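You operate a simulated robot arm through the tools that you are given. There is no shell and no other tool. Be economical: measure what you need, move in short steps, check, and stop when the job is done.

Carry out the task below with a simulated robot arm. There is one attempt and no reset: what you move stays moved.

Task
Run the cloudy pink card through the striped laminator again at THICK.
Fine: turn the heat up, wait for the green lamp; it ends clear on the cooling rack's white seat, knob off.

Only the result counts: the job must be done as asked and must still hold three seconds after the hand-in. Knocking over, shifting, dropping, spilling or breaking anything else fails it.

Robot
A 5-joint arm with a two-finger parallel gripper, fixed in place. Base frame: the origin is at the foot of the arm, x ahead of it, y to its left, z up; the work surface is at about z = 0. Lengths are in m, angles in rad, forces in N, time in s.
With the tool pointing down near the work surface it reaches from about 0.26 to 0.6 m from the base axis. Its first joint turns from -1.152 to 1.152 rad. The tool tilts only in the upright plane through the base axis and itself; it spins freely about its own axis. Payload 1.57 kg.
The TCP is the grasp point between the finger pads, 0.03 m short of the fingertips. In the tool frame z runs along the fingers and y along their closing line. Largest opening 0.08 m; finger width 0.017, thickness 0.012; the body of the gripper, 0.04 by 0.082 m, starts 0.08 m behind the TCP.
Orientation is told as [roll, pitch, yaw] about the base's x, y, z axes, in that order, counted from this pose: with the fingers straight down and closing along the base's y, the tool's x points along the base's -x, its y along +y and its z along -z.

Tools
- The arm moves only by the tool move_arm. Its argument "commands" is a list of rows, each an object of numbers (a shift or turn left out is 0, a gripper value left out holds the last): "tx", "ty", "tz": the shift along the tool's x, y, z in m; "rx", "ry", "rz": the turn, a rotation vector about the tool's x, y, z in rad; "gripper": the gripper command, from -1 (shut) to 1 (fully open), values between in proportion. In form: [{"tx": .., "ty": .., "tz": .., "rx": .., "ry": .., "rz": .., "gripper": ..}, ...]. A call has 1 to 20 rows; each row shifts and turns the commanded pose from where the row before left it, along the tool's axes as they then stand. Each row takes 0.2 s and may step no farther than 0.05 m and 0.15 rad from the row before; otherwise, or with a gripper value out of range, the whole call is refused. Where a pose cannot be reached the arm comes as near as it can. A force on the tool above 40 N (or 10 N above the force at the start of the call, whichever is more), or a blocked arm, ends the call early, and 0.2 s more pass. Each finger travels about 0.153 m/s and halts on what it meets, pressing with about 26 N; the grip force reading is that of the motor and also rises with nothing between the fingers. The clock runs only during rows and for 0.2 s after the last one: add rows that do not move to give the fingers time. The reply holds the time, the measured pose of the TCP, the force on the tool along the base axes, the opening and the grip force, in the units named above and with some noise, with the torque about the TCP (base axes, N m) and any sound that the robot's microphone picked up.
- Cameras (640 x 400 px; columns grow to the right, rows downward): "scene" is fixed at [0.0348, 0.3863, 0.5305]; the picture's right is [-0.80, -0.60, 0.00], its down [-0.31, 0.41, -0.86] and it looks along [0.51, -0.68, -0.52] (base axes); focal length 309 px, centre (320, 200). "wrist" rides on the gripper at [0.072, -0.007, -0.122] in the tool frame; the picture's right is [0.09, 1.00, 0.00], its down [-0.84, 0.08, -0.54] and it looks along [-0.54, 0.05, 0.84] (tool axes); focal length 238 px, centre (320, 200). There is no depth. A picture from a camera that has moved, and an enlarged one, comes with that camera's place and axes in the base frame and with its lens.
- get_image(camera): a new picture of that camera. The clock stands still meanwhile.
- close_up(camera, box): a new picture of the part [left, top, right, bottom] of that camera's present view, enlarged. The clock stands still meanwhile.
- job_done(): hands the job in; it is judged then, once.

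Go step by step. Nothing tells you positions but the pictures and the camera data: compare them with the known pose of the tool, close in by small moves and look again before you grip or let go. The budget is 120 turns and 68 pictures, counting those below and the enlarged ones. Unless the task says otherwise, let go and move clear before handing in, and close with one line.

The tools are called after ">>>" by a JSON object that holds its "api" and its "payload". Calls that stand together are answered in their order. move_arm: Moves the arm, as the interface text tells. Its arguments: {"type":"object","properties":{"commands":{"type":"array","items":{"type":"object","properties":{"tx":{"type":"number"},"ty":{"type":"number"},"tz":{"type":"number"},"rx":{"type":"number"},"ry":{"type":"number"},"rz":{"type":"number"},"gripper":{"type":"number"}}}}},"required":["commands"]} The other tools are called the same way: get_image (camera) takes a picture; close_up (camera, box) takes an enlarged picture of a part of a camera's view; job_done () hands the job in.

At the start:

```text
time_s: 0.0
tcp_pos: [0.3285, -0.111, 0.3781]
tcp_rot: [0.001, 0.0, -0.001]
force: [0.0, 0.5, -0.4]
wrist_torque: [-0.02, 0.0, -0.01]
gripper_width: 0.08
grasp_force: 0.0
```

scene: 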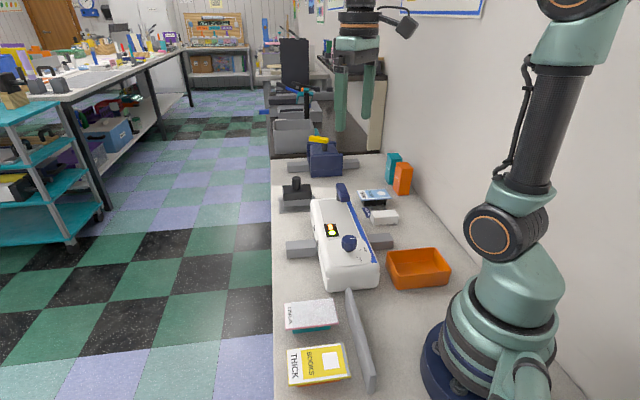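
wrist: 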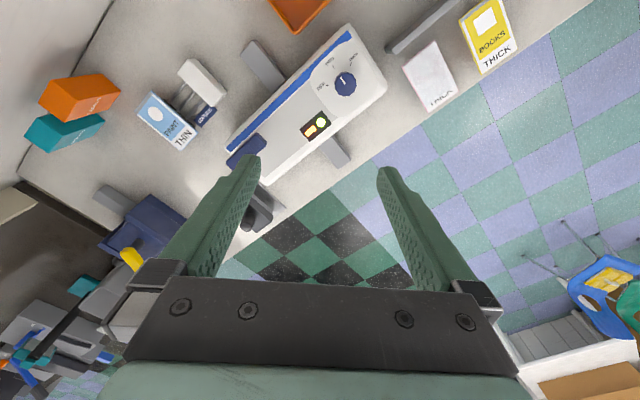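

I see a white laminator with a knob, lamps, several cards and racks. I'll enlarge the pictures to identify the parts.

>>> {"api": "close_up", "payload": {"camera": "scene", "box": [270, 170, 430, 300]}}

>>> {"api": "close_up", "payload": {"camera": "scene", "box": [265, 270, 425, 400]}}

>>> {"api": "close_up", "payload": {"camera": "wrist", "box": [220, 0, 540, 200]}}

>>> {"api": "close_up", "payload": {"camera": "wrist", "box": [0, 40, 280, 260]}}

>>> {"api": "close_up", "payload": {"camera": "scene", "box": [260, 100, 420, 230]}}

```text
3.08 times, centred on (350, 235) of scene
camera zoom: at [0.0348, 0.3863, 0.5305], right [-0.8, -0.6, 0.0], down [-0.31, 0.41, -0.86], along [0.51, -0.68, -0.52], focal length 951 px, centre (228, 92)
```

zoom: 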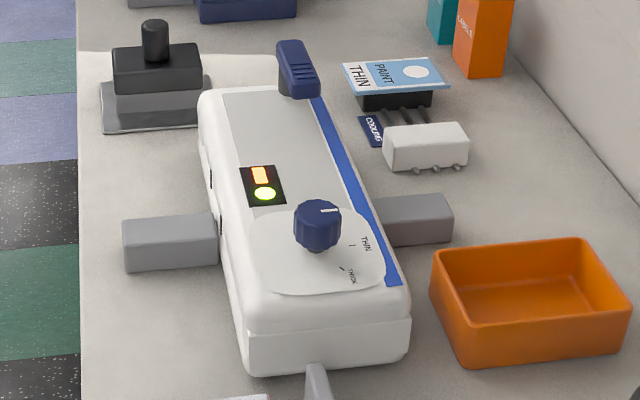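

```text
3.08 times, centred on (345, 335) of scene
camera zoom: at [0.0348, 0.3863, 0.5305], right [-0.8, -0.6, 0.0], down [-0.31, 0.41, -0.86], along [0.51, -0.68, -0.52], focal length 951 px, centre (243, -215)
```

zoom: 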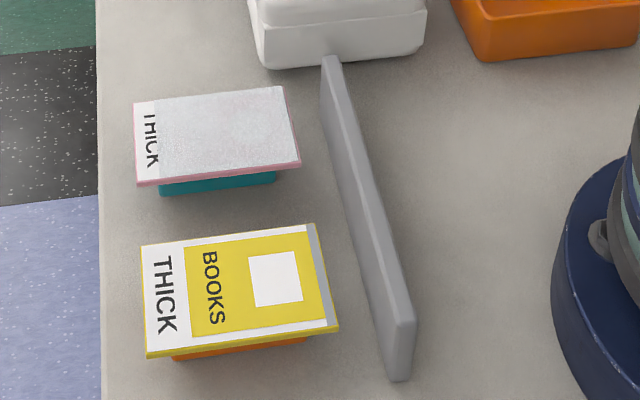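

```text
2.00 times, centred on (380, 100) of wrist
camera zoom: at [0.2564, -0.117, 0.5001], right [-0.09, 1.0, 0.0], down [0.84, 0.08, 0.54], along [0.54, 0.05, -0.84], focal length 477 px, centre (200, 400)
```

zoom: 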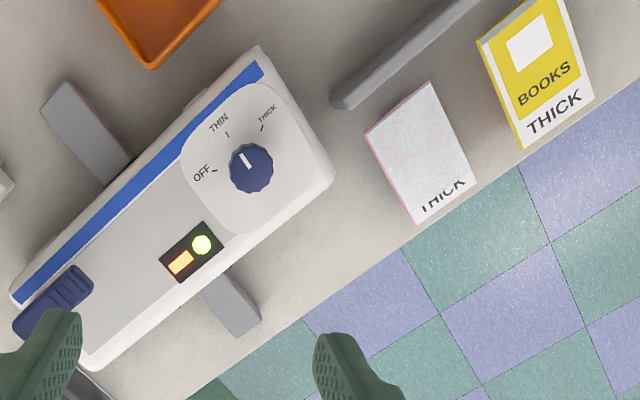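

```text
1.82 times, centred on (140, 150) of wrist
camera zoom: at [0.2564, -0.117, 0.5001], right [-0.09, 1.0, 0.0], down [0.84, 0.08, 0.54], along [0.54, 0.05, -0.84], focal length 433 px, centre (647, 291)
```

zoom: 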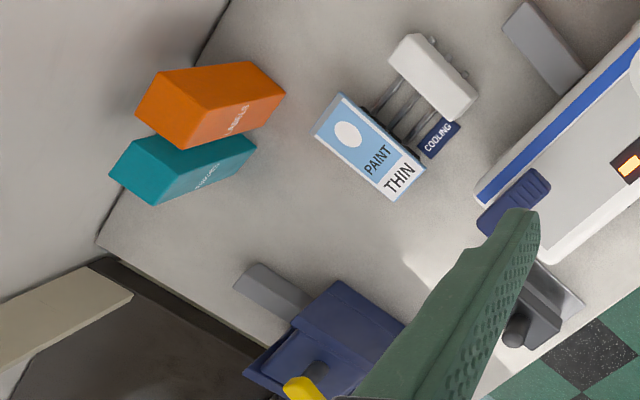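

```text
3.08 times, centred on (340, 165) of scene
camera zoom: at [0.0348, 0.3863, 0.5305], right [-0.8, -0.6, 0.0], down [-0.31, 0.41, -0.86], along [0.51, -0.68, -0.52], focal length 951 px, centre (258, 308)
```

zoom: 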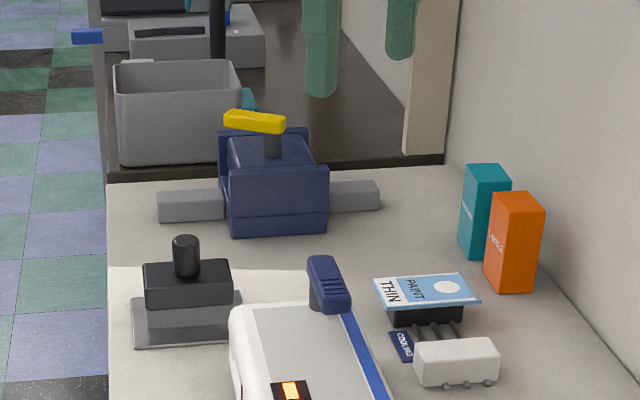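

The knob seems to be around (0.304, -0.075, 0.093) and points at THIN, with the pink cloudy card near (0.285, 0.08). I'll move above the knob for a closer look.

>>> {"api": "move_arm", "payload": {"commands": [{"tx": 0.008, "ty": 0.012, "tz": 0.03}, {"tx": 0.008, "ty": 0.012, "tz": 0.03}, {"tx": 0.0085, "ty": 0.012, "tz": 0.03}, {"tz": 0.03}, {"tz": 0.03}, {}]}}

>>> {"api": "get_image", "payload": {"camera": "wrist"}}

```text
time_s: 1.4
tcp_pos: [0.3032, -0.0747, 0.2268]
tcp_rot: [-0.001, 0.001, -0.002]
force: [-0.7, 0.0, 0.8]
wrist_torque: [-0.01, 0.05, 0.02]
gripper_width: 0.0799
grasp_force: 0.1
```

```text
60 pictures are left
camera wrist: at [0.2324, -0.0808, 0.3494], right [-0.09, 1.0, 0.0], down [0.84, 0.08, 0.54], along [0.54, 0.05, -0.84], focal length 238 px, centre (320, 200)
```

wrist: 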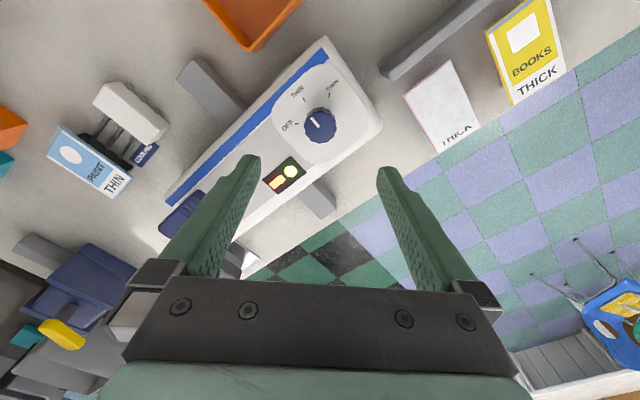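

>>> {"api": "close_up", "payload": {"camera": "wrist", "box": [160, 20, 400, 220]}}

```text
2.00 times, centred on (280, 120) of wrist
camera zoom: at [0.2324, -0.0808, 0.3494], right [-0.09, 1.0, 0.0], down [0.84, 0.08, 0.54], along [0.54, 0.05, -0.84], focal length 477 px, centre (400, 360)
```

zoom: 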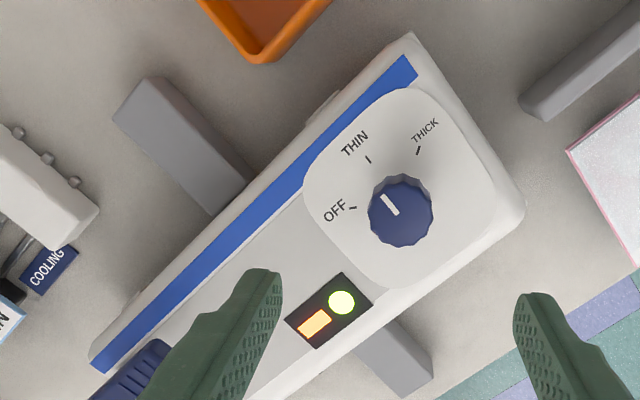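

The knob points at THIN with the green lamp on; THICK is about 60° clockwise, and the plate is at z≈0.072. I'll descend around the knob with the jaws open.

>>> {"api": "move_arm", "payload": {"commands": [{"tx": 0.002, "tz": 0.03}, {"tz": 0.03}, {"tz": 0.03}, {"tz": 0.015}, {"tz": 0.01}, {}]}}

>>> {"api": "get_image", "payload": {"camera": "wrist"}}

>>> {"api": "close_up", "payload": {"camera": "scene", "box": [270, 170, 430, 300]}}

```text
time_s: 2.8
tcp_pos: [0.3014, -0.0751, 0.1136]
tcp_rot: [-0.002, 0.0, 0.002]
force: [-0.4, -0.3, 0.4]
wrist_torque: [-0.01, -0.01, -0.01]
gripper_width: 0.0799
grasp_force: 0.0
```

```text
58 pictures are left
camera wrist: at [0.2301, -0.0806, 0.2351], right [-0.09, 1.0, 0.0], down [0.84, 0.08, 0.54], along [0.54, 0.05, -0.84], focal length 238 px, centre (320, 200)
```

wrist: 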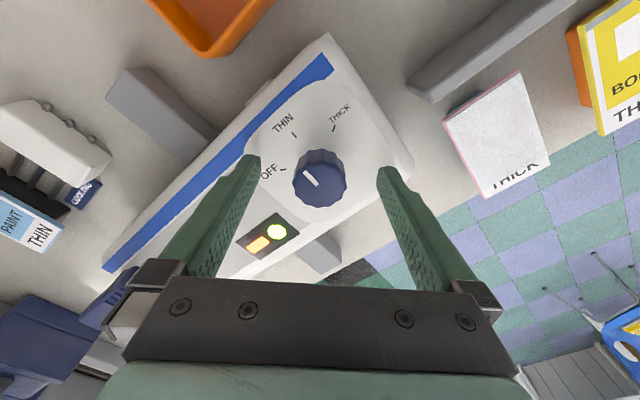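

```text
3.08 times, centred on (350, 235) of scene
camera zoom: at [0.0348, 0.3863, 0.5305], right [-0.8, -0.6, 0.0], down [-0.31, 0.41, -0.86], along [0.51, -0.68, -0.52], focal length 951 px, centre (228, 92)
```

zoom: 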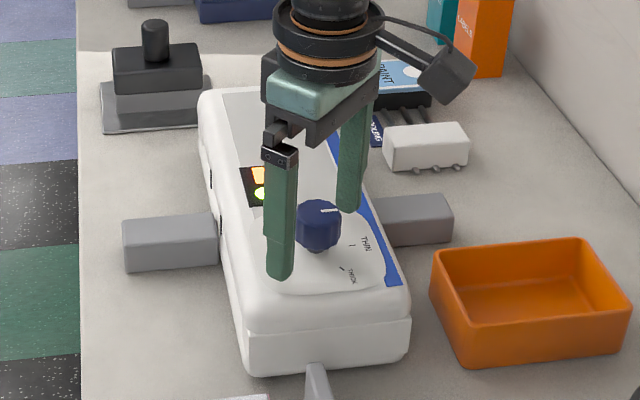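

The knob is between the fingers. Going 5 mm lower and closing.

>>> {"api": "move_arm", "payload": {"commands": [{"tz": 0.004}, {"gripper": -1}, {"gripper": -1}, {"gripper": -1}]}}

```text
time_s: 3.8
tcp_pos: [0.3015, -0.0747, 0.1082]
tcp_rot: [0.0, -0.001, -0.001]
force: [-0.1, -3.7, -1.8]
wrist_torque: [-0.07, 0.25, 0.02]
gripper_width: 0.0336
grasp_force: 41.0
```

Gripped at 34 mm. Now I turn clockwise by about 60°.

>>> {"api": "move_arm", "payload": {"commands": [{"rz": 0.15}, {"rz": 0.15}, {"rz": 0.15}, {"rz": 0.15}, {"rz": 0.15}, {"rz": 0.15}, {"rz": 0.147}, {}]}}

>>> {"api": "get_image", "payload": {"camera": "wrist"}}

```text
time_s: 5.5
tcp_pos: [0.3007, -0.0748, 0.1088]
tcp_rot: [-0.003, 0.002, -1.046]
force: [-1.7, -3.2, 1.7]
wrist_torque: [-0.25, -0.3, -0.03]
gripper_width: 0.0337
grasp_force: 41.5
stopped in row 8: the force on the tool passed its limit at 41 N (the readings are from after the stop); the commanded pose is now the measured one
```

```text
56 pictures are left
camera wrist: at [0.2599, -0.0159, 0.231], right [0.82, 0.58, 0.0], down [0.49, -0.69, 0.54], along [0.31, -0.44, -0.84], focal length 238 px, centre (320, 200)
```

wrist: 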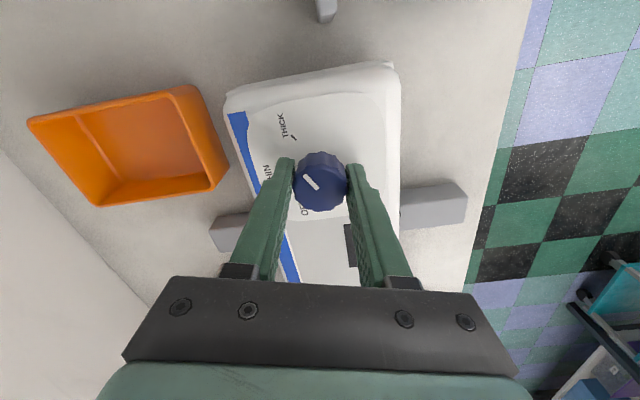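

The knob turned along with the gripper. I'll release, lift, and check the dial.

>>> {"api": "move_arm", "payload": {"commands": [{"gripper": 1}, {"gripper": 1}, {"tz": -0.03}, {"tz": -0.04}, {"tz": -0.04}, {}]}}

>>> {"api": "close_up", "payload": {"camera": "wrist", "box": [160, 20, 480, 220]}}

>>> {"api": "close_up", "payload": {"camera": "scene", "box": [270, 170, 430, 300]}}

```text
time_s: 6.9
tcp_pos: [0.2998, -0.0757, 0.2188]
tcp_rot: [-0.002, 0.003, -1.046]
force: [0.2, 0.4, -0.7]
wrist_torque: [-0.02, -0.01, 0.01]
gripper_width: 0.0799
grasp_force: 0.0
```

```text
2.00 times, centred on (320, 120) of wrist
camera zoom: at [0.2596, -0.0169, 0.3407], right [0.82, 0.58, 0.0], down [0.49, -0.69, 0.54], along [0.31, -0.44, -0.84], focal length 477 px, centre (320, 360)
```

zoom: 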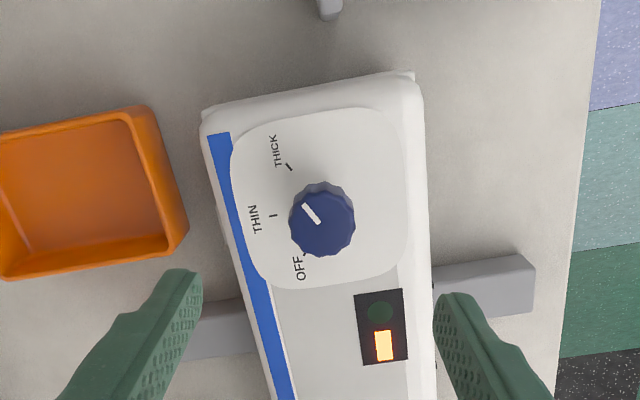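

```text
3.08 times, centred on (350, 235) of scene
camera zoom: at [0.0348, 0.3863, 0.5305], right [-0.8, -0.6, 0.0], down [-0.31, 0.41, -0.86], along [0.51, -0.68, -0.52], focal length 951 px, centre (228, 92)
```

zoom: 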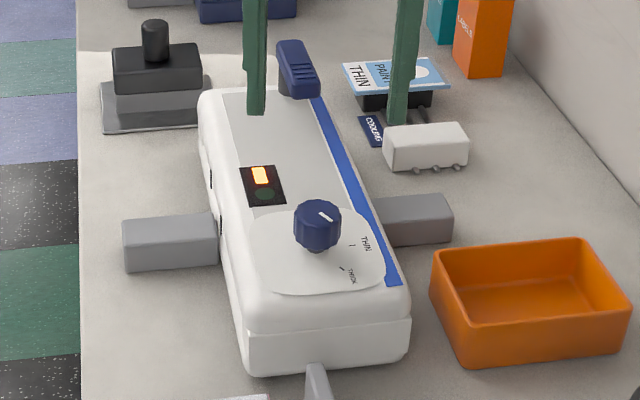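

The pointer is at THICK and the green lamp has gone out, so it is heating. Next I look at the laminator sides for the slot and at the pink card.

>>> {"api": "close_up", "payload": {"camera": "scene", "box": [295, 195, 345, 265]}}

>>> {"api": "close_up", "payload": {"camera": "scene", "box": [355, 180, 415, 260]}}

>>> {"api": "close_up", "payload": {"camera": "scene", "box": [280, 290, 350, 340]}}

```text
5.71 times, centred on (320, 230) of scene
camera zoom: at [0.0348, 0.3863, 0.5305], right [-0.8, -0.6, 0.0], down [-0.31, 0.41, -0.86], along [0.51, -0.68, -0.52], focal length 1766 px, centre (320, 29)
```

zoom: 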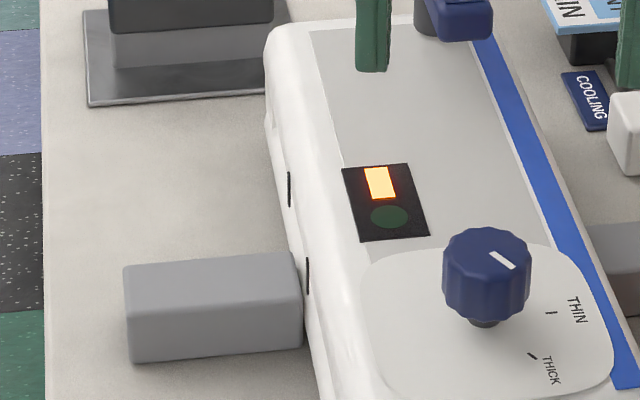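

```text
5.00 times, centred on (385, 220) of scene
camera zoom: at [0.0348, 0.3863, 0.5305], right [-0.8, -0.6, 0.0], down [-0.31, 0.41, -0.86], along [0.51, -0.68, -0.52], focal length 1545 px, centre (-5, 100)
```

zoom: 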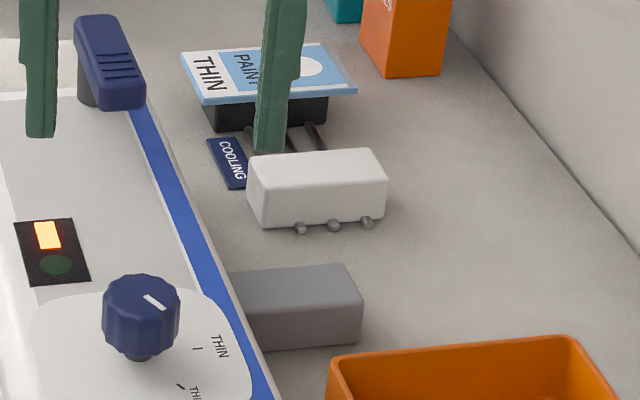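

```text
8.00 times, centred on (315, 315) of scene
camera zoom: at [0.0348, 0.3863, 0.5305], right [-0.8, -0.6, 0.0], down [-0.31, 0.41, -0.86], along [0.51, -0.68, -0.52], focal length 2472 px, centre (360, -720)
```

zoom: 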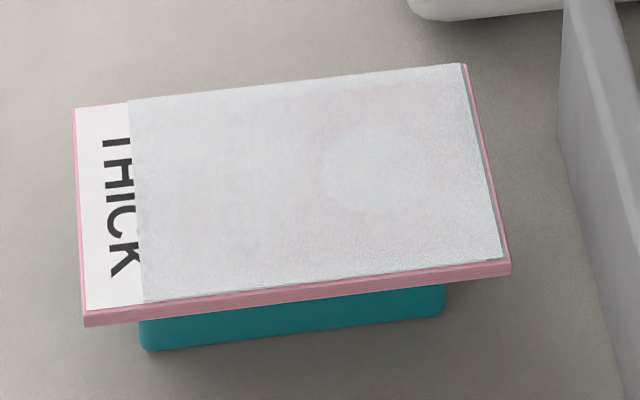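

The slot seems to be on the long sides with grey support blocks in line. I'll look from the floor side with the wrist camera.

>>> {"api": "move_arm", "payload": {"commands": [{"tx": -0.0142, "ty": 0.042}, {"tx": -0.0142, "ty": 0.042}, {"tx": -0.0142, "ty": 0.042}, {"rz": 0.15}, {"rz": 0.15}, {"rz": 0.15}, {"rz": 0.15}, {"rz": 0.15}, {"rz": 0.15}, {"rz": 0.15}, {"rz": 0.15}, {"rz": 0.11}, {"tz": 0.03}, {"tz": 0.03}, {}]}}

>>> {"api": "get_image", "payload": {"camera": "wrist"}}

```text
time_s: 10.1
tcp_pos: [0.4316, -0.048, 0.158]
tcp_rot: [-0.003, -0.002, -2.354]
force: [-1.2, -0.4, 0.0]
wrist_torque: [0.01, 0.04, 0.0]
gripper_width: 0.0799
grasp_force: 0.1
```

```text
50 pictures are left
camera wrist: at [0.4788, 0.007, 0.2801], right [0.77, -0.64, 0.0], down [-0.53, -0.65, 0.54], along [-0.35, -0.42, -0.84], focal length 238 px, centre (320, 200)
```

wrist: 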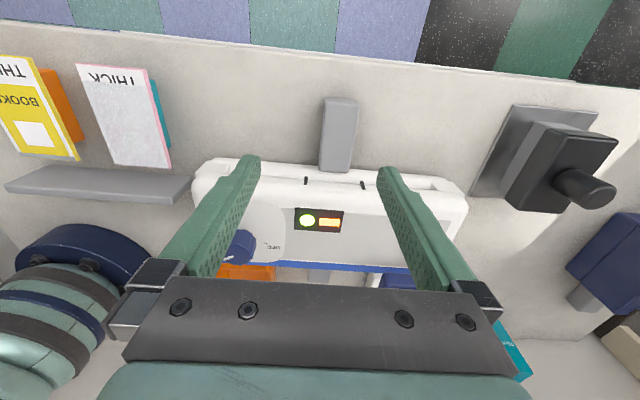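

The green lamp is on again already. A closer look at the slot.

>>> {"api": "close_up", "payload": {"camera": "wrist", "box": [190, 85, 470, 275]}}

>>> {"api": "close_up", "payload": {"camera": "wrist", "box": [0, 40, 200, 210]}}

```text
2.11 times, centred on (330, 180) of wrist
camera zoom: at [0.4788, 0.007, 0.2801], right [0.77, -0.64, 0.0], down [-0.53, -0.65, 0.54], along [-0.35, -0.42, -0.84], focal length 502 px, centre (299, 242)
```

zoom: 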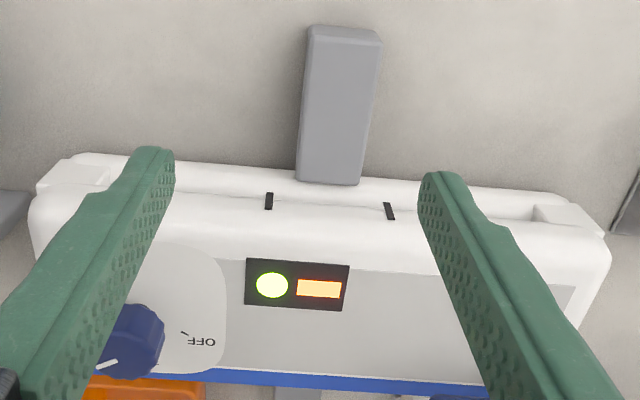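

```text
2.35 times, centred on (100, 125) of wrist
camera zoom: at [0.4788, 0.007, 0.2801], right [0.77, -0.64, 0.0], down [-0.53, -0.65, 0.54], along [-0.35, -0.42, -0.84], focal length 561 px, centre (838, 376)
```

zoom: 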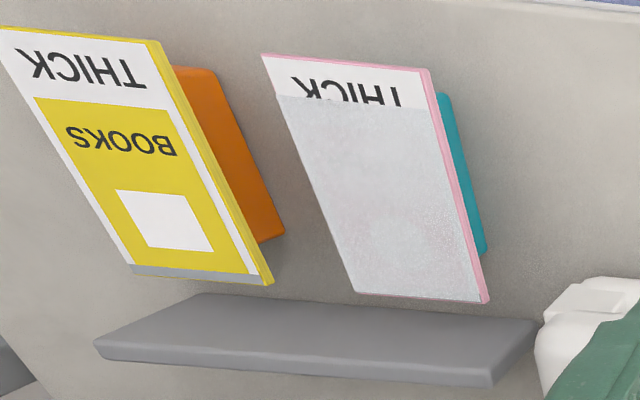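

Floor-side entry has two black guide marks centred on the grey block; slot axis is 45°, and the card (0.098×0.058 m, centre ≈(0.286, 0.081), top z≈0.033) has the same orientation. I check the wall side too before committing to a feed direction.

>>> {"api": "move_arm", "payload": {"commands": [{"tz": -0.04}, {"tx": -0.044, "rz": -0.15}, {"rz": -0.15}, {"rz": -0.15}, {"rz": -0.15}, {"rz": -0.15}, {"rz": -0.15}, {"rz": -0.15}, {"rz": -0.15}, {"rz": -0.15}, {"rz": -0.15}, {"rz": -0.15}, {"rz": -0.15}, {"rz": -0.15}, {"rz": -0.15}, {"rz": -0.15}, {"rz": -0.15}, {"rz": -0.15}, {"rz": -0.15}, {"rz": -0.15}]}}

>>> {"api": "move_arm", "payload": {"commands": [{"rz": -0.15}, {"rz": -0.139}, {"tx": 0.044}, {"tx": 0.044}, {"tx": 0.044}, {"tx": 0.042}, {"tz": 0.02}, {}]}}

>>> {"api": "get_image", "payload": {"camera": "wrist"}}

```text
time_s: 14.3
tcp_pos: [0.4008, -0.0796, 0.1984]
tcp_rot: [0.001, 0.003, 0.499]
force: [-0.1, 0.0, -1.1]
wrist_torque: [-0.01, 0.0, -0.01]
gripper_width: 0.08
grasp_force: 0.2
```

```text
time_s: 16.1
tcp_pos: [0.2767, -0.2024, 0.1794]
tcp_rot: [0.001, 0.001, 0.785]
force: [0.1, 0.9, 0.0]
wrist_torque: [0.02, -0.01, 0.0]
gripper_width: 0.0799
grasp_force: 0.0
```

```text
47 pictures are left
camera wrist: at [0.2322, -0.2576, 0.3013], right [-0.77, 0.64, 0.0], down [0.54, 0.64, 0.54], along [0.35, 0.42, -0.84], focal length 238 px, centre (320, 200)
```

wrist: 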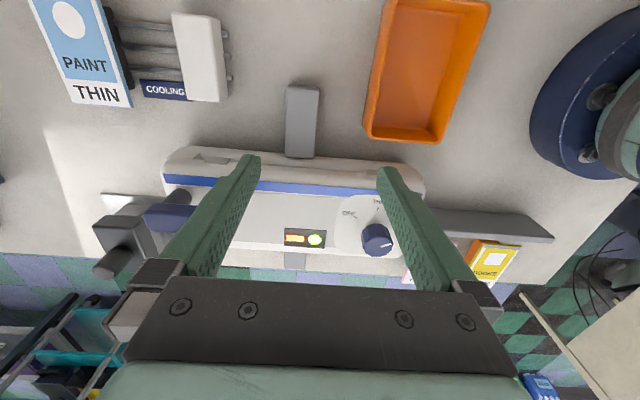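

No guide marks here, so this is the exit side. A close look at the exit and the rack.

>>> {"api": "close_up", "payload": {"camera": "wrist", "box": [30, 0, 450, 260]}}

>>> {"api": "close_up", "payload": {"camera": "wrist", "box": [30, 0, 240, 120]}}

```text
1.52 times, centred on (240, 130) of wrist
camera zoom: at [0.2322, -0.2576, 0.3013], right [-0.77, 0.64, 0.0], down [0.54, 0.64, 0.54], along [0.35, 0.42, -0.84], focal length 363 px, centre (442, 307)
```

zoom: 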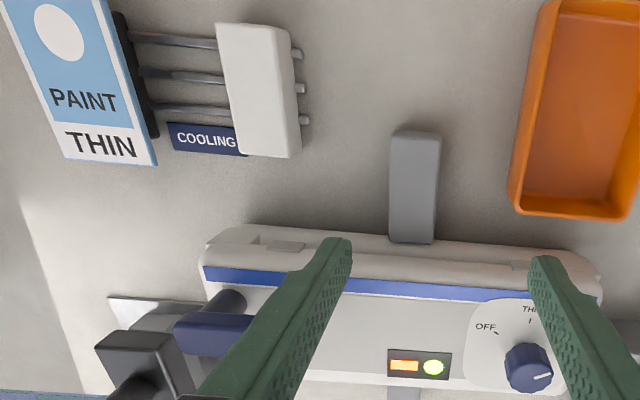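

```text
3.05 times, centred on (135, 60) of wrist
camera zoom: at [0.2322, -0.2576, 0.3013], right [-0.77, 0.64, 0.0], down [0.54, 0.64, 0.54], along [0.35, 0.42, -0.84], focal length 726 px, centre (884, 627)
```

zoom: 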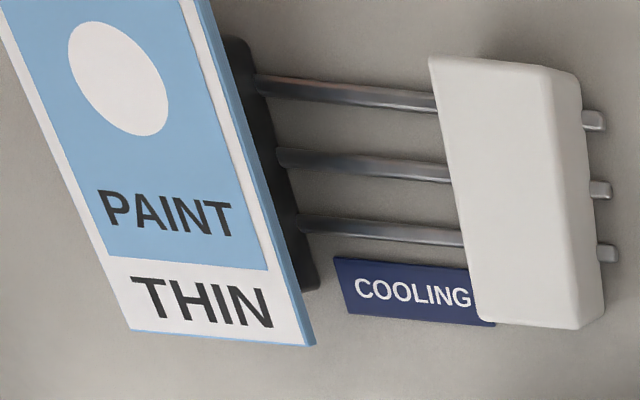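

Entry is the floor side, exit the wall side. Now I rotate back and go above the pink card's label end for gripping.

>>> {"api": "move_arm", "payload": {"commands": [{"tz": -0.04}, {"rz": 0.15}, {"rz": 0.15}, {"rz": 0.15}, {"rz": 0.15}, {"rz": 0.15}, {"rz": 0.15}, {"rz": 0.15}, {"rz": 0.15}, {"rz": 0.15}, {"rz": 0.15}, {"rz": 0.15}, {"rz": 0.15}, {"rz": 0.15}, {"rz": 0.15}, {"rz": 0.15}, {"rz": 0.15}, {"rz": 0.15}, {"rz": 0.15}, {"rz": 0.15}]}}

>>> {"api": "move_arm", "payload": {"commands": [{"rz": 0.15}, {"rz": 0.142}, {"tx": 0.033, "ty": -0.0276}, {"tx": 0.033, "ty": -0.0276}, {"tx": 0.033, "ty": -0.0276}, {"tx": 0.033, "ty": -0.0276}, {"tx": 0.033, "ty": -0.0276}, {"tx": 0.033, "ty": -0.0276}, {"tx": 0.033, "ty": -0.0276}, {"tz": 0.04}, {"tz": 0.04}, {}]}}

>>> {"api": "get_image", "payload": {"camera": "wrist"}}

```text
time_s: 20.3
tcp_pos: [0.2774, -0.2018, 0.2195]
tcp_rot: [-0.001, 0.0, -2.069]
force: [-1.3, 0.6, -0.5]
wrist_torque: [0.02, 0.01, 0.04]
gripper_width: 0.0801
grasp_force: 0.1
```

```text
time_s: 22.9
tcp_pos: [0.3023, 0.0964, 0.1394]
tcp_rot: [-0.002, 0.0, -2.358]
force: [0.8, 0.2, 1.1]
wrist_torque: [0.0, -0.07, 0.04]
gripper_width: 0.0799
grasp_force: 0.3
```

```text
44 pictures are left
camera wrist: at [0.351, 0.1517, 0.2615], right [0.77, -0.64, 0.0], down [-0.54, -0.65, 0.54], along [-0.35, -0.42, -0.84], focal length 238 px, centre (320, 200)
```

wrist: 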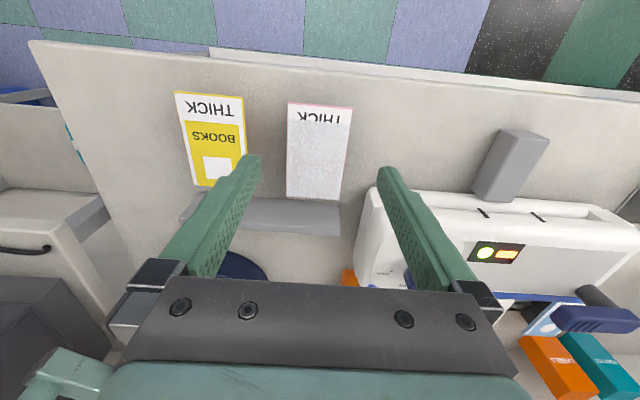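

The gripper is laterally aligned with the card, 28 mm from its floor end. Descending.

>>> {"api": "move_arm", "payload": {"commands": [{"tz": 0.03}, {"tz": 0.03}, {"tz": 0.015}, {"tz": 0.009}, {}]}}

>>> {"api": "get_image", "payload": {"camera": "wrist"}}

>>> {"api": "close_up", "payload": {"camera": "scene", "box": [265, 270, 385, 370]}}

```text
time_s: 24.1
tcp_pos: [0.3037, 0.0963, 0.0549]
tcp_rot: [0.001, 0.0, -2.359]
force: [-0.2, 0.0, -0.1]
wrist_torque: [-0.04, 0.02, -0.01]
gripper_width: 0.08
grasp_force: 0.0
```

```text
43 pictures are left
camera wrist: at [0.351, 0.1527, 0.1768], right [0.77, -0.64, 0.0], down [-0.54, -0.65, 0.54], along [-0.35, -0.42, -0.84], focal length 238 px, centre (320, 200)
```

wrist: 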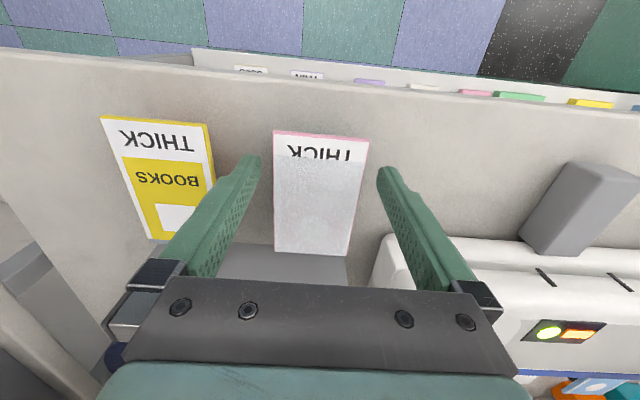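

```text
4.00 times, centred on (325, 320) of scene
camera zoom: at [0.0348, 0.3863, 0.5305], right [-0.8, -0.6, 0.0], down [-0.31, 0.41, -0.86], along [0.51, -0.68, -0.52], focal length 1236 px, centre (300, -280)
```

zoom: 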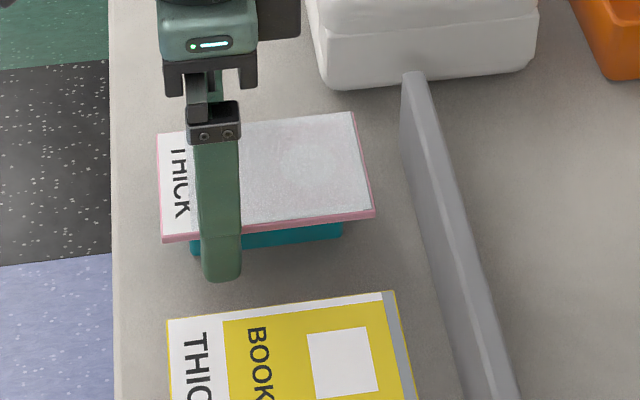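

The fingers are either side of the card. 4 mm lower, then close and lift slightly.

>>> {"api": "move_arm", "payload": {"commands": [{"tz": 0.004}, {"gripper": -1}, {"gripper": -1}, {"gripper": -1}]}}

>>> {"api": "move_arm", "payload": {"commands": [{"tz": -0.01}, {"tz": -0.03}, {"tz": -0.04}, {}]}}

>>> {"api": "get_image", "payload": {"camera": "wrist"}}

>>> {"api": "get_image", "payload": {"camera": "scene"}}

```text
time_s: 25.1
tcp_pos: [0.3044, 0.0972, 0.0508]
tcp_rot: [-0.002, -0.001, -2.358]
force: [-0.6, -0.2, -0.3]
wrist_torque: [-0.03, 0.03, 0.0]
gripper_width: 0.0587
grasp_force: 25.8
```

```text
time_s: 26.1
tcp_pos: [0.3032, 0.0966, 0.1315]
tcp_rot: [-0.002, -0.001, -2.358]
force: [0.1, 0.3, -0.3]
wrist_torque: [0.0, 0.0, 0.02]
gripper_width: 0.0589
grasp_force: 26.5
```

```text
41 pictures are left
camera wrist: at [0.3504, 0.1523, 0.2526], right [0.77, -0.64, 0.0], down [-0.54, -0.65, 0.54], along [-0.35, -0.42, -0.84], focal length 238 px, centre (320, 200)
```

wrist: 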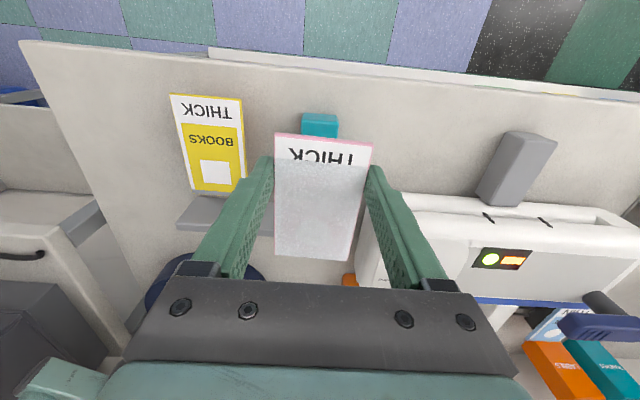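

```text
40 pictures are left
```

scene: 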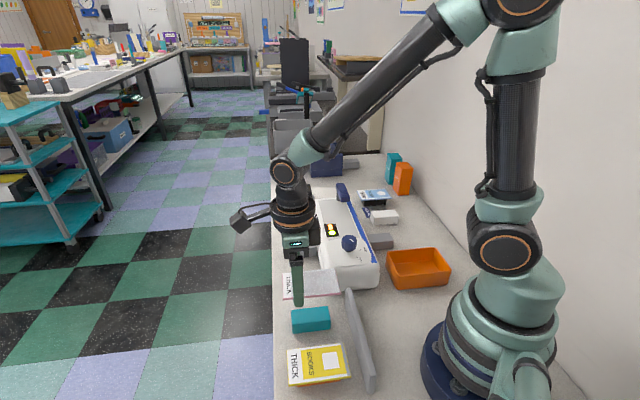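

The card is held level. I'll inspect the slot's height from this lower angle.

>>> {"api": "close_up", "payload": {"camera": "wrist", "box": [380, 120, 640, 280]}}

```text
2.46 times, centred on (510, 200) of wrist
camera zoom: at [0.3504, 0.1523, 0.2526], right [0.77, -0.64, 0.0], down [-0.54, -0.65, 0.54], along [-0.35, -0.42, -0.84], focal length 587 px, centre (-148, 200)
```

zoom: 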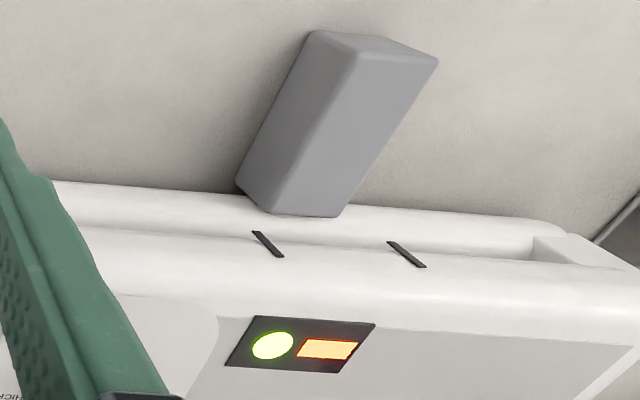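

The slot lies just above the front ledge, about level with the block top (z≈0.043). I move the card in front of the entry, above the block.

>>> {"api": "move_arm", "payload": {"commands": [{"tx": 0.0067, "ty": 0.0428}, {"tx": 0.0067, "ty": 0.0428}, {"tx": 0.0067, "ty": 0.0428}, {"tx": 0.0067, "ty": 0.0428}, {"tx": 0.0067, "ty": 0.0428}, {"tz": 0.03}, {"tz": 0.015}, {}]}}

>>> {"api": "get_image", "payload": {"camera": "wrist"}}

>>> {"api": "close_up", "payload": {"camera": "scene", "box": [270, 170, 400, 270]}}

```text
time_s: 27.9
tcp_pos: [0.4805, -0.0299, 0.0844]
tcp_rot: [-0.003, -0.003, -2.358]
force: [0.8, 0.4, -0.6]
wrist_torque: [-0.01, 0.01, 0.0]
gripper_width: 0.0586
grasp_force: 26.1
```

```text
38 pictures are left
camera wrist: at [0.5281, 0.0251, 0.2057], right [0.77, -0.64, 0.0], down [-0.54, -0.65, 0.54], along [-0.35, -0.42, -0.84], focal length 238 px, centre (320, 200)
```

wrist: 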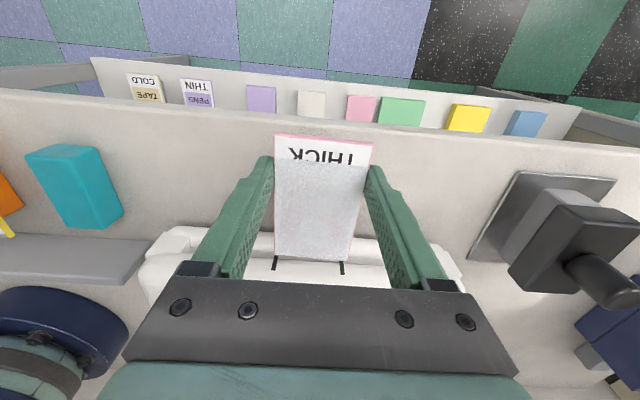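

```text
4.00 times, centred on (335, 220) of scene
camera zoom: at [0.0348, 0.3863, 0.5305], right [-0.8, -0.6, 0.0], down [-0.31, 0.41, -0.86], along [0.51, -0.68, -0.52], focal length 1236 px, centre (260, 120)
```

zoom: 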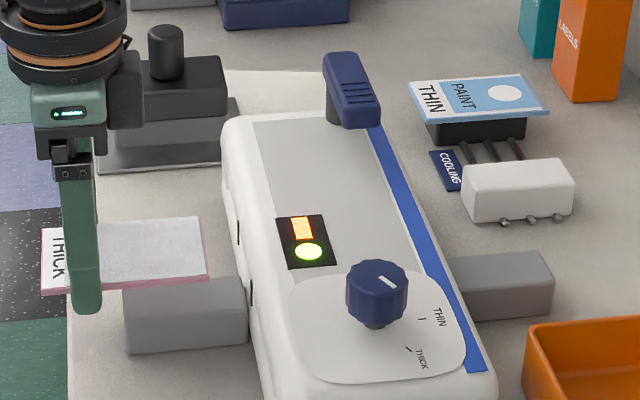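

The card is laterally centred on the guide marks. I lower it in small steps until it touches the block.

>>> {"api": "move_arm", "payload": {"commands": [{"tz": 0.01}, {"tz": 0.006}, {}]}}

>>> {"api": "close_up", "payload": {"camera": "scene", "box": [270, 205, 350, 265]}}

```text
time_s: 28.7
tcp_pos: [0.48, -0.0298, 0.068]
tcp_rot: [-0.002, 0.0, -2.357]
force: [-0.8, -0.5, -0.6]
wrist_torque: [0.0, -0.03, 0.0]
gripper_width: 0.0589
grasp_force: 26.3
```

```text
6.67 times, centred on (310, 235) of scene
camera zoom: at [0.0348, 0.3863, 0.5305], right [-0.8, -0.6, 0.0], down [-0.31, 0.41, -0.86], along [0.51, -0.68, -0.52], focal length 2060 px, centre (387, -33)
```

zoom: 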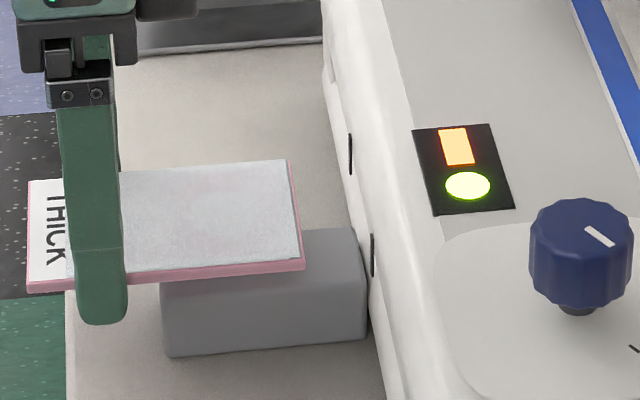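

>>> {"api": "move_arm", "payload": {"commands": [{"tz": 0.002}, {}]}}

>>> {"api": "move_arm", "payload": {"commands": [{"tz": 0.0015}, {}]}}

>>> {"api": "move_arm", "payload": {"commands": [{"tz": 0.0015}, {}]}}

```text
time_s: 29.3
tcp_pos: [0.4799, -0.0291, 0.0678]
tcp_rot: [0.0, -0.001, -2.358]
force: [-0.8, -0.6, 0.3]
wrist_torque: [-0.01, -0.01, -0.01]
gripper_width: 0.0585
grasp_force: 26.0
```

```text
time_s: 29.9
tcp_pos: [0.4793, -0.0308, 0.0656]
tcp_rot: [-0.002, -0.003, -2.358]
force: [0.2, -0.9, 0.0]
wrist_torque: [0.02, 0.02, 0.02]
gripper_width: 0.0585
grasp_force: 26.0
```

```text
time_s: 30.5
tcp_pos: [0.4792, -0.0303, 0.0661]
tcp_rot: [-0.002, -0.001, -2.358]
force: [-0.9, 1.2, 0.2]
wrist_torque: [-0.02, 0.02, 0.02]
gripper_width: 0.0585
grasp_force: 26.2
```

>>> {"api": "move_arm", "payload": {"commands": [{"tz": 0.0015}, {}]}}

>>> {"api": "move_arm", "payload": {"commands": [{"tz": 0.0015}, {}]}}

>>> {"api": "close_up", "payload": {"camera": "scene", "box": [270, 205, 350, 265]}}

```text
time_s: 31.1
tcp_pos: [0.4786, -0.0291, 0.0632]
tcp_rot: [0.0, -0.001, -2.358]
force: [-0.1, 0.0, 0.1]
wrist_torque: [0.0, 0.01, -0.02]
gripper_width: 0.0587
grasp_force: 26.2
```

```text
time_s: 31.7
tcp_pos: [0.478, -0.0299, 0.0628]
tcp_rot: [-0.001, -0.002, -2.358]
force: [0.5, -0.2, 0.2]
wrist_torque: [0.0, -0.02, 0.01]
gripper_width: 0.0586
grasp_force: 26.0
```

```text
6.67 times, centred on (310, 235) of scene
camera zoom: at [0.0348, 0.3863, 0.5305], right [-0.8, -0.6, 0.0], down [-0.31, 0.41, -0.86], along [0.51, -0.68, -0.52], focal length 2060 px, centre (387, -33)
```

zoom: 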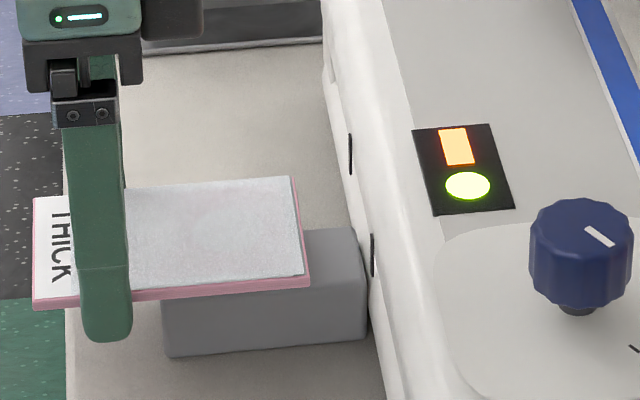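

>>> {"api": "move_arm", "payload": {"commands": [{"tz": 0.0015}, {}]}}

>>> {"api": "move_arm", "payload": {"commands": [{"tz": 0.0015}, {}]}}

>>> {"api": "close_up", "payload": {"camera": "scene", "box": [280, 215, 330, 265]}}

```text
time_s: 32.3
tcp_pos: [0.4778, -0.0307, 0.0599]
tcp_rot: [-0.002, -0.002, -2.359]
force: [0.5, -0.4, 0.4]
wrist_torque: [-0.03, 0.01, 0.01]
gripper_width: 0.0584
grasp_force: 25.8
```

```text
time_s: 32.9
tcp_pos: [0.4776, -0.0299, 0.0587]
tcp_rot: [-0.001, -0.002, -2.358]
force: [-0.6, 0.8, -0.8]
wrist_torque: [-0.03, -0.01, -0.01]
gripper_width: 0.0587
grasp_force: 26.2
```

```text
8.00 times, centred on (305, 240) of scene
camera zoom: at [0.0348, 0.3863, 0.5305], right [-0.8, -0.6, 0.0], down [-0.31, 0.41, -0.86], along [0.51, -0.68, -0.52], focal length 2472 px, centre (440, -120)
```

zoom: 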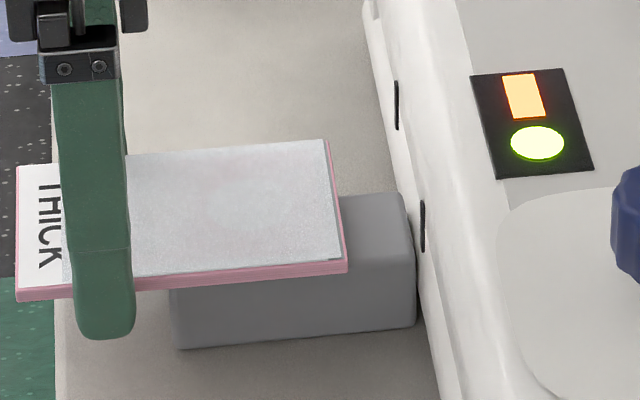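

The block top works out to z≈0.03 (same as the stands), so the card must go lower: TCP ≈0.053. Lowering and checking.

>>> {"api": "move_arm", "payload": {"commands": [{"tz": 0.003}, {"tz": 0.002}, {}]}}

>>> {"api": "move_arm", "payload": {"commands": [{"tz": 0.0015}, {}]}}

>>> {"api": "move_arm", "payload": {"commands": [{"tz": 0.0015}, {}]}}

>>> {"api": "close_up", "payload": {"camera": "scene", "box": [280, 215, 330, 265]}}

```text
time_s: 33.7
tcp_pos: [0.4787, -0.0304, 0.0531]
tcp_rot: [-0.001, -0.002, -2.357]
force: [0.8, 0.8, 0.7]
wrist_torque: [0.01, -0.01, -0.01]
gripper_width: 0.0587
grasp_force: 25.7
```

```text
time_s: 34.3
tcp_pos: [0.4776, -0.0295, 0.0521]
tcp_rot: [-0.001, -0.002, -2.357]
force: [-1.0, -0.2, -0.1]
wrist_torque: [0.01, -0.03, -0.01]
gripper_width: 0.0583
grasp_force: 25.9
```

```text
time_s: 34.9
tcp_pos: [0.4783, -0.0304, 0.0512]
tcp_rot: [-0.002, -0.001, -2.36]
force: [-0.1, 0.8, 1.2]
wrist_torque: [-0.02, 0.09, 0.01]
gripper_width: 0.0583
grasp_force: 26.3
```

```text
8.00 times, centred on (305, 240) of scene
camera zoom: at [0.0348, 0.3863, 0.5305], right [-0.8, -0.6, 0.0], down [-0.31, 0.41, -0.86], along [0.51, -0.68, -0.52], focal length 2472 px, centre (440, -120)
```

zoom: 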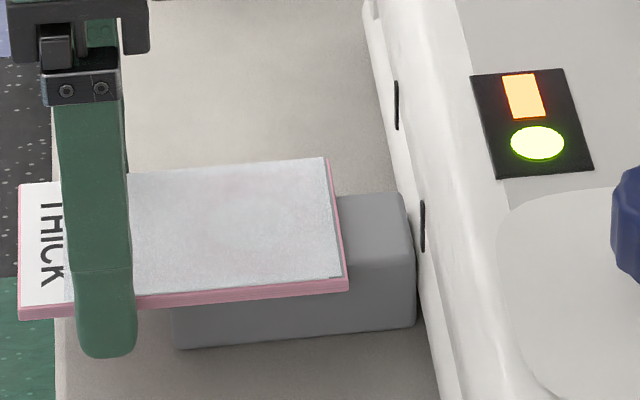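

Light contact with the block as predicted at TCP z≈0.051. I raise 1 mm and push slowly into the slot.

>>> {"api": "move_arm", "payload": {"commands": [{"tz": -0.0012}, {"tx": -0.008}, {"tx": -0.008}, {"tx": -0.006}, {}]}}

>>> {"api": "move_arm", "payload": {"commands": [{"tx": -0.005}, {"tx": -0.005}, {}]}}

>>> {"api": "close_up", "payload": {"camera": "scene", "box": [280, 205, 340, 265]}}

>>> {"api": "get_image", "payload": {"camera": "wrist"}}

```text
time_s: 36.1
tcp_pos: [0.4635, -0.0464, 0.0529]
tcp_rot: [-0.001, -0.003, -2.357]
force: [0.1, 0.0, -0.3]
wrist_torque: [-0.02, 0.01, 0.01]
gripper_width: 0.059
grasp_force: 25.7
```

```text
time_s: 36.9
tcp_pos: [0.4555, -0.0521, 0.0511]
tcp_rot: [-0.003, 0.0, -2.358]
force: [0.4, -0.7, -0.8]
wrist_torque: [0.0, 0.01, 0.0]
gripper_width: 0.0585
grasp_force: 26.0
```

```text
6.67 times, centred on (310, 235) of scene
camera zoom: at [0.0348, 0.3863, 0.5305], right [-0.8, -0.6, 0.0], down [-0.31, 0.41, -0.86], along [0.51, -0.68, -0.52], focal length 2060 px, centre (387, -33)
```

zoom: 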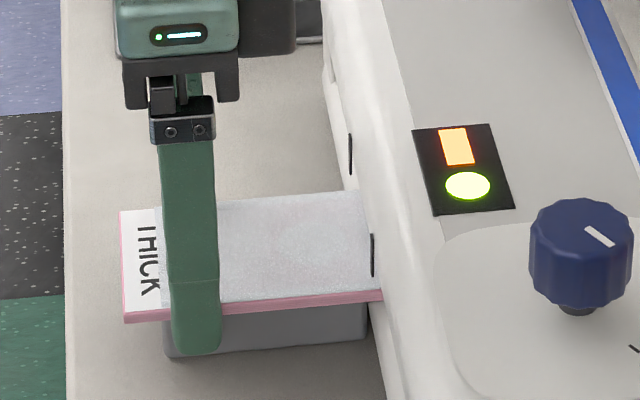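

```text
31 pictures are left
camera wrist: at [0.5031, 0.0029, 0.1737], right [0.77, -0.64, 0.0], down [-0.54, -0.65, 0.54], along [-0.35, -0.42, -0.84], focal length 238 px, centre (320, 200)
```

wrist: 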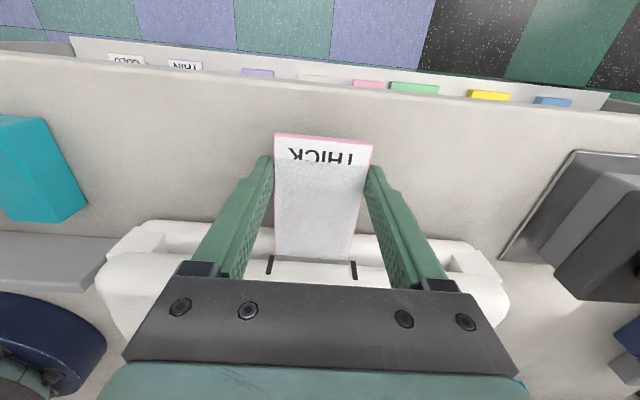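

The card is entering the slot with no force. Continuing to push.

>>> {"api": "move_arm", "payload": {"commands": [{"tx": -0.005}, {"tx": -0.005}, {"tx": -0.003}, {}]}}

```text
time_s: 37.9
tcp_pos: [0.4479, -0.0626, 0.0525]
tcp_rot: [0.0, -0.003, -2.36]
force: [-0.9, 0.3, 0.0]
wrist_torque: [-0.04, 0.04, -0.01]
gripper_width: 0.0586
grasp_force: 25.8
```

>>> {"api": "move_arm", "payload": {"commands": [{"tx": -0.005}, {"tx": -0.005}, {}]}}

>>> {"api": "close_up", "payload": {"camera": "scene", "box": [280, 205, 340, 265]}}

```text
time_s: 38.7
tcp_pos: [0.4407, -0.0698, 0.0525]
tcp_rot: [-0.003, -0.002, -2.358]
force: [0.0, 0.5, -0.8]
wrist_torque: [0.03, -0.01, -0.04]
gripper_width: 0.0587
grasp_force: 25.6
```

```text
6.67 times, centred on (310, 235) of scene
camera zoom: at [0.0348, 0.3863, 0.5305], right [-0.8, -0.6, 0.0], down [-0.31, 0.41, -0.86], along [0.51, -0.68, -0.52], focal length 2060 px, centre (387, -33)
```

zoom: 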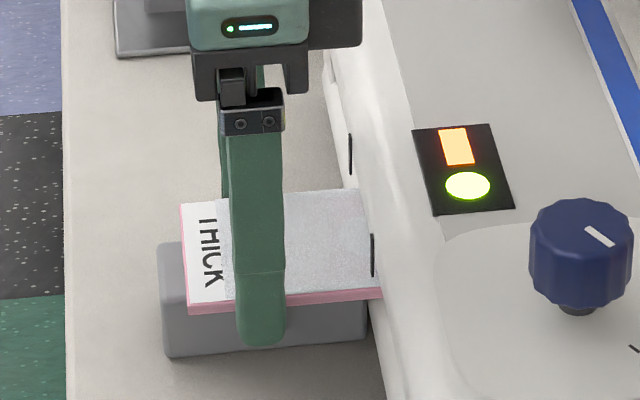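

Inserted ~25 mm smoothly. Pushing further.

>>> {"api": "move_arm", "payload": {"commands": [{"tx": -0.005}, {"tx": -0.005}, {}]}}

>>> {"api": "move_arm", "payload": {"commands": [{"tx": -0.005}, {"tx": -0.004}, {}, {}]}}

>>> {"api": "close_up", "payload": {"camera": "scene", "box": [280, 185, 400, 265]}}

```text
time_s: 39.5
tcp_pos: [0.4329, -0.0755, 0.0517]
tcp_rot: [-0.002, -0.003, -2.357]
force: [0.5, 0.0, -0.4]
wrist_torque: [0.01, 0.03, -0.01]
gripper_width: 0.0587
grasp_force: 26.1
```

```text
time_s: 40.5
tcp_pos: [0.4256, -0.0827, 0.0526]
tcp_rot: [-0.002, -0.002, -2.358]
force: [0.9, -0.3, -0.6]
wrist_torque: [-0.01, 0.01, 0.03]
gripper_width: 0.0586
grasp_force: 25.8
```

```text
5.00 times, centred on (340, 225) of scene
camera zoom: at [0.0348, 0.3863, 0.5305], right [-0.8, -0.6, 0.0], down [-0.31, 0.41, -0.86], along [0.51, -0.68, -0.52], focal length 1545 px, centre (220, 75)
```

zoom: 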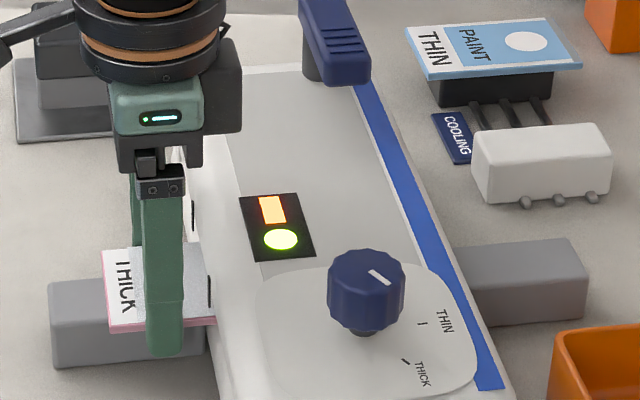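

Almost half inserted. A bit further, then I let go and see whether the rollers draw it in.

>>> {"api": "move_arm", "payload": {"commands": [{"tx": -0.004}, {"tx": -0.003}, {}]}}

>>> {"api": "move_arm", "payload": {"commands": [{"gripper": 0.0}, {"gripper": 0.5}, {"gripper": 1}, {}, {}]}}

>>> {"api": "close_up", "payload": {"camera": "scene", "box": [280, 185, 400, 265]}}

```text
time_s: 41.3
tcp_pos: [0.4216, -0.0867, 0.0518]
tcp_rot: [0.0, -0.003, -2.36]
force: [-0.9, 0.1, -1.2]
wrist_torque: [0.01, -0.01, 0.0]
gripper_width: 0.0589
grasp_force: 26.3
```

```text
time_s: 42.5
tcp_pos: [0.4221, -0.0883, 0.0526]
tcp_rot: [-0.002, -0.002, -2.358]
force: [0.5, 0.1, -0.3]
wrist_torque: [0.01, 0.0, 0.01]
gripper_width: 0.0798
grasp_force: 0.1
```

```text
5.00 times, centred on (340, 225) of scene
camera zoom: at [0.0348, 0.3863, 0.5305], right [-0.8, -0.6, 0.0], down [-0.31, 0.41, -0.86], along [0.51, -0.68, -0.52], focal length 1545 px, centre (220, 75)
```

zoom: 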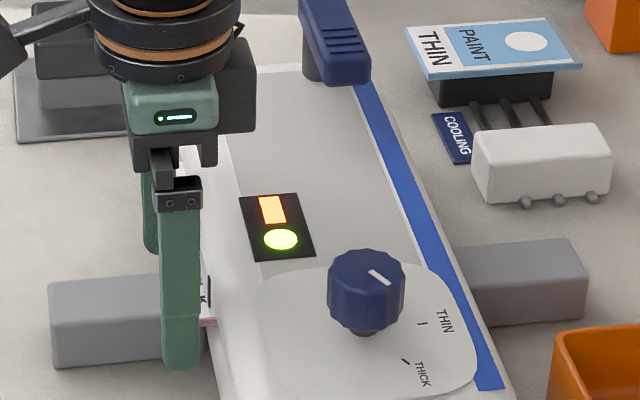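

The rollers are drawing the card in. I wait.

>>> {"api": "move_arm", "payload": {"commands": [{}, {}, {}, {}, {}, {}, {}, {}, {}, {}]}}

>>> {"api": "close_up", "payload": {"camera": "scene", "box": [280, 185, 420, 275]}}

```text
time_s: 44.7
tcp_pos: [0.4213, -0.0872, 0.0514]
tcp_rot: [-0.001, -0.003, -2.358]
force: [-0.2, 0.0, 0.0]
wrist_torque: [0.0, 0.04, 0.01]
gripper_width: 0.08
grasp_force: 0.0
```

```text
4.44 times, centred on (350, 230) of scene
camera zoom: at [0.0348, 0.3863, 0.5305], right [-0.8, -0.6, 0.0], down [-0.31, 0.41, -0.86], along [0.51, -0.68, -0.52], focal length 1374 px, centre (187, 67)
```

zoom: 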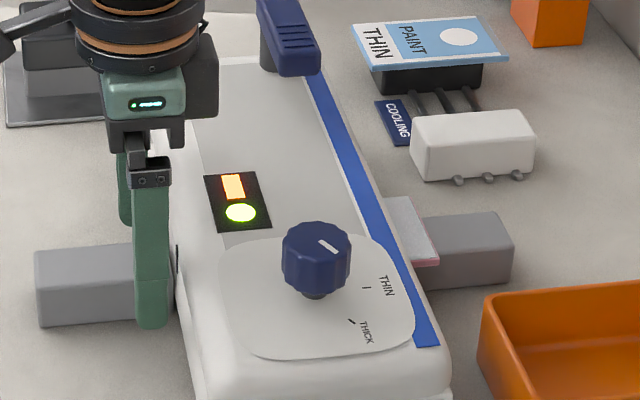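

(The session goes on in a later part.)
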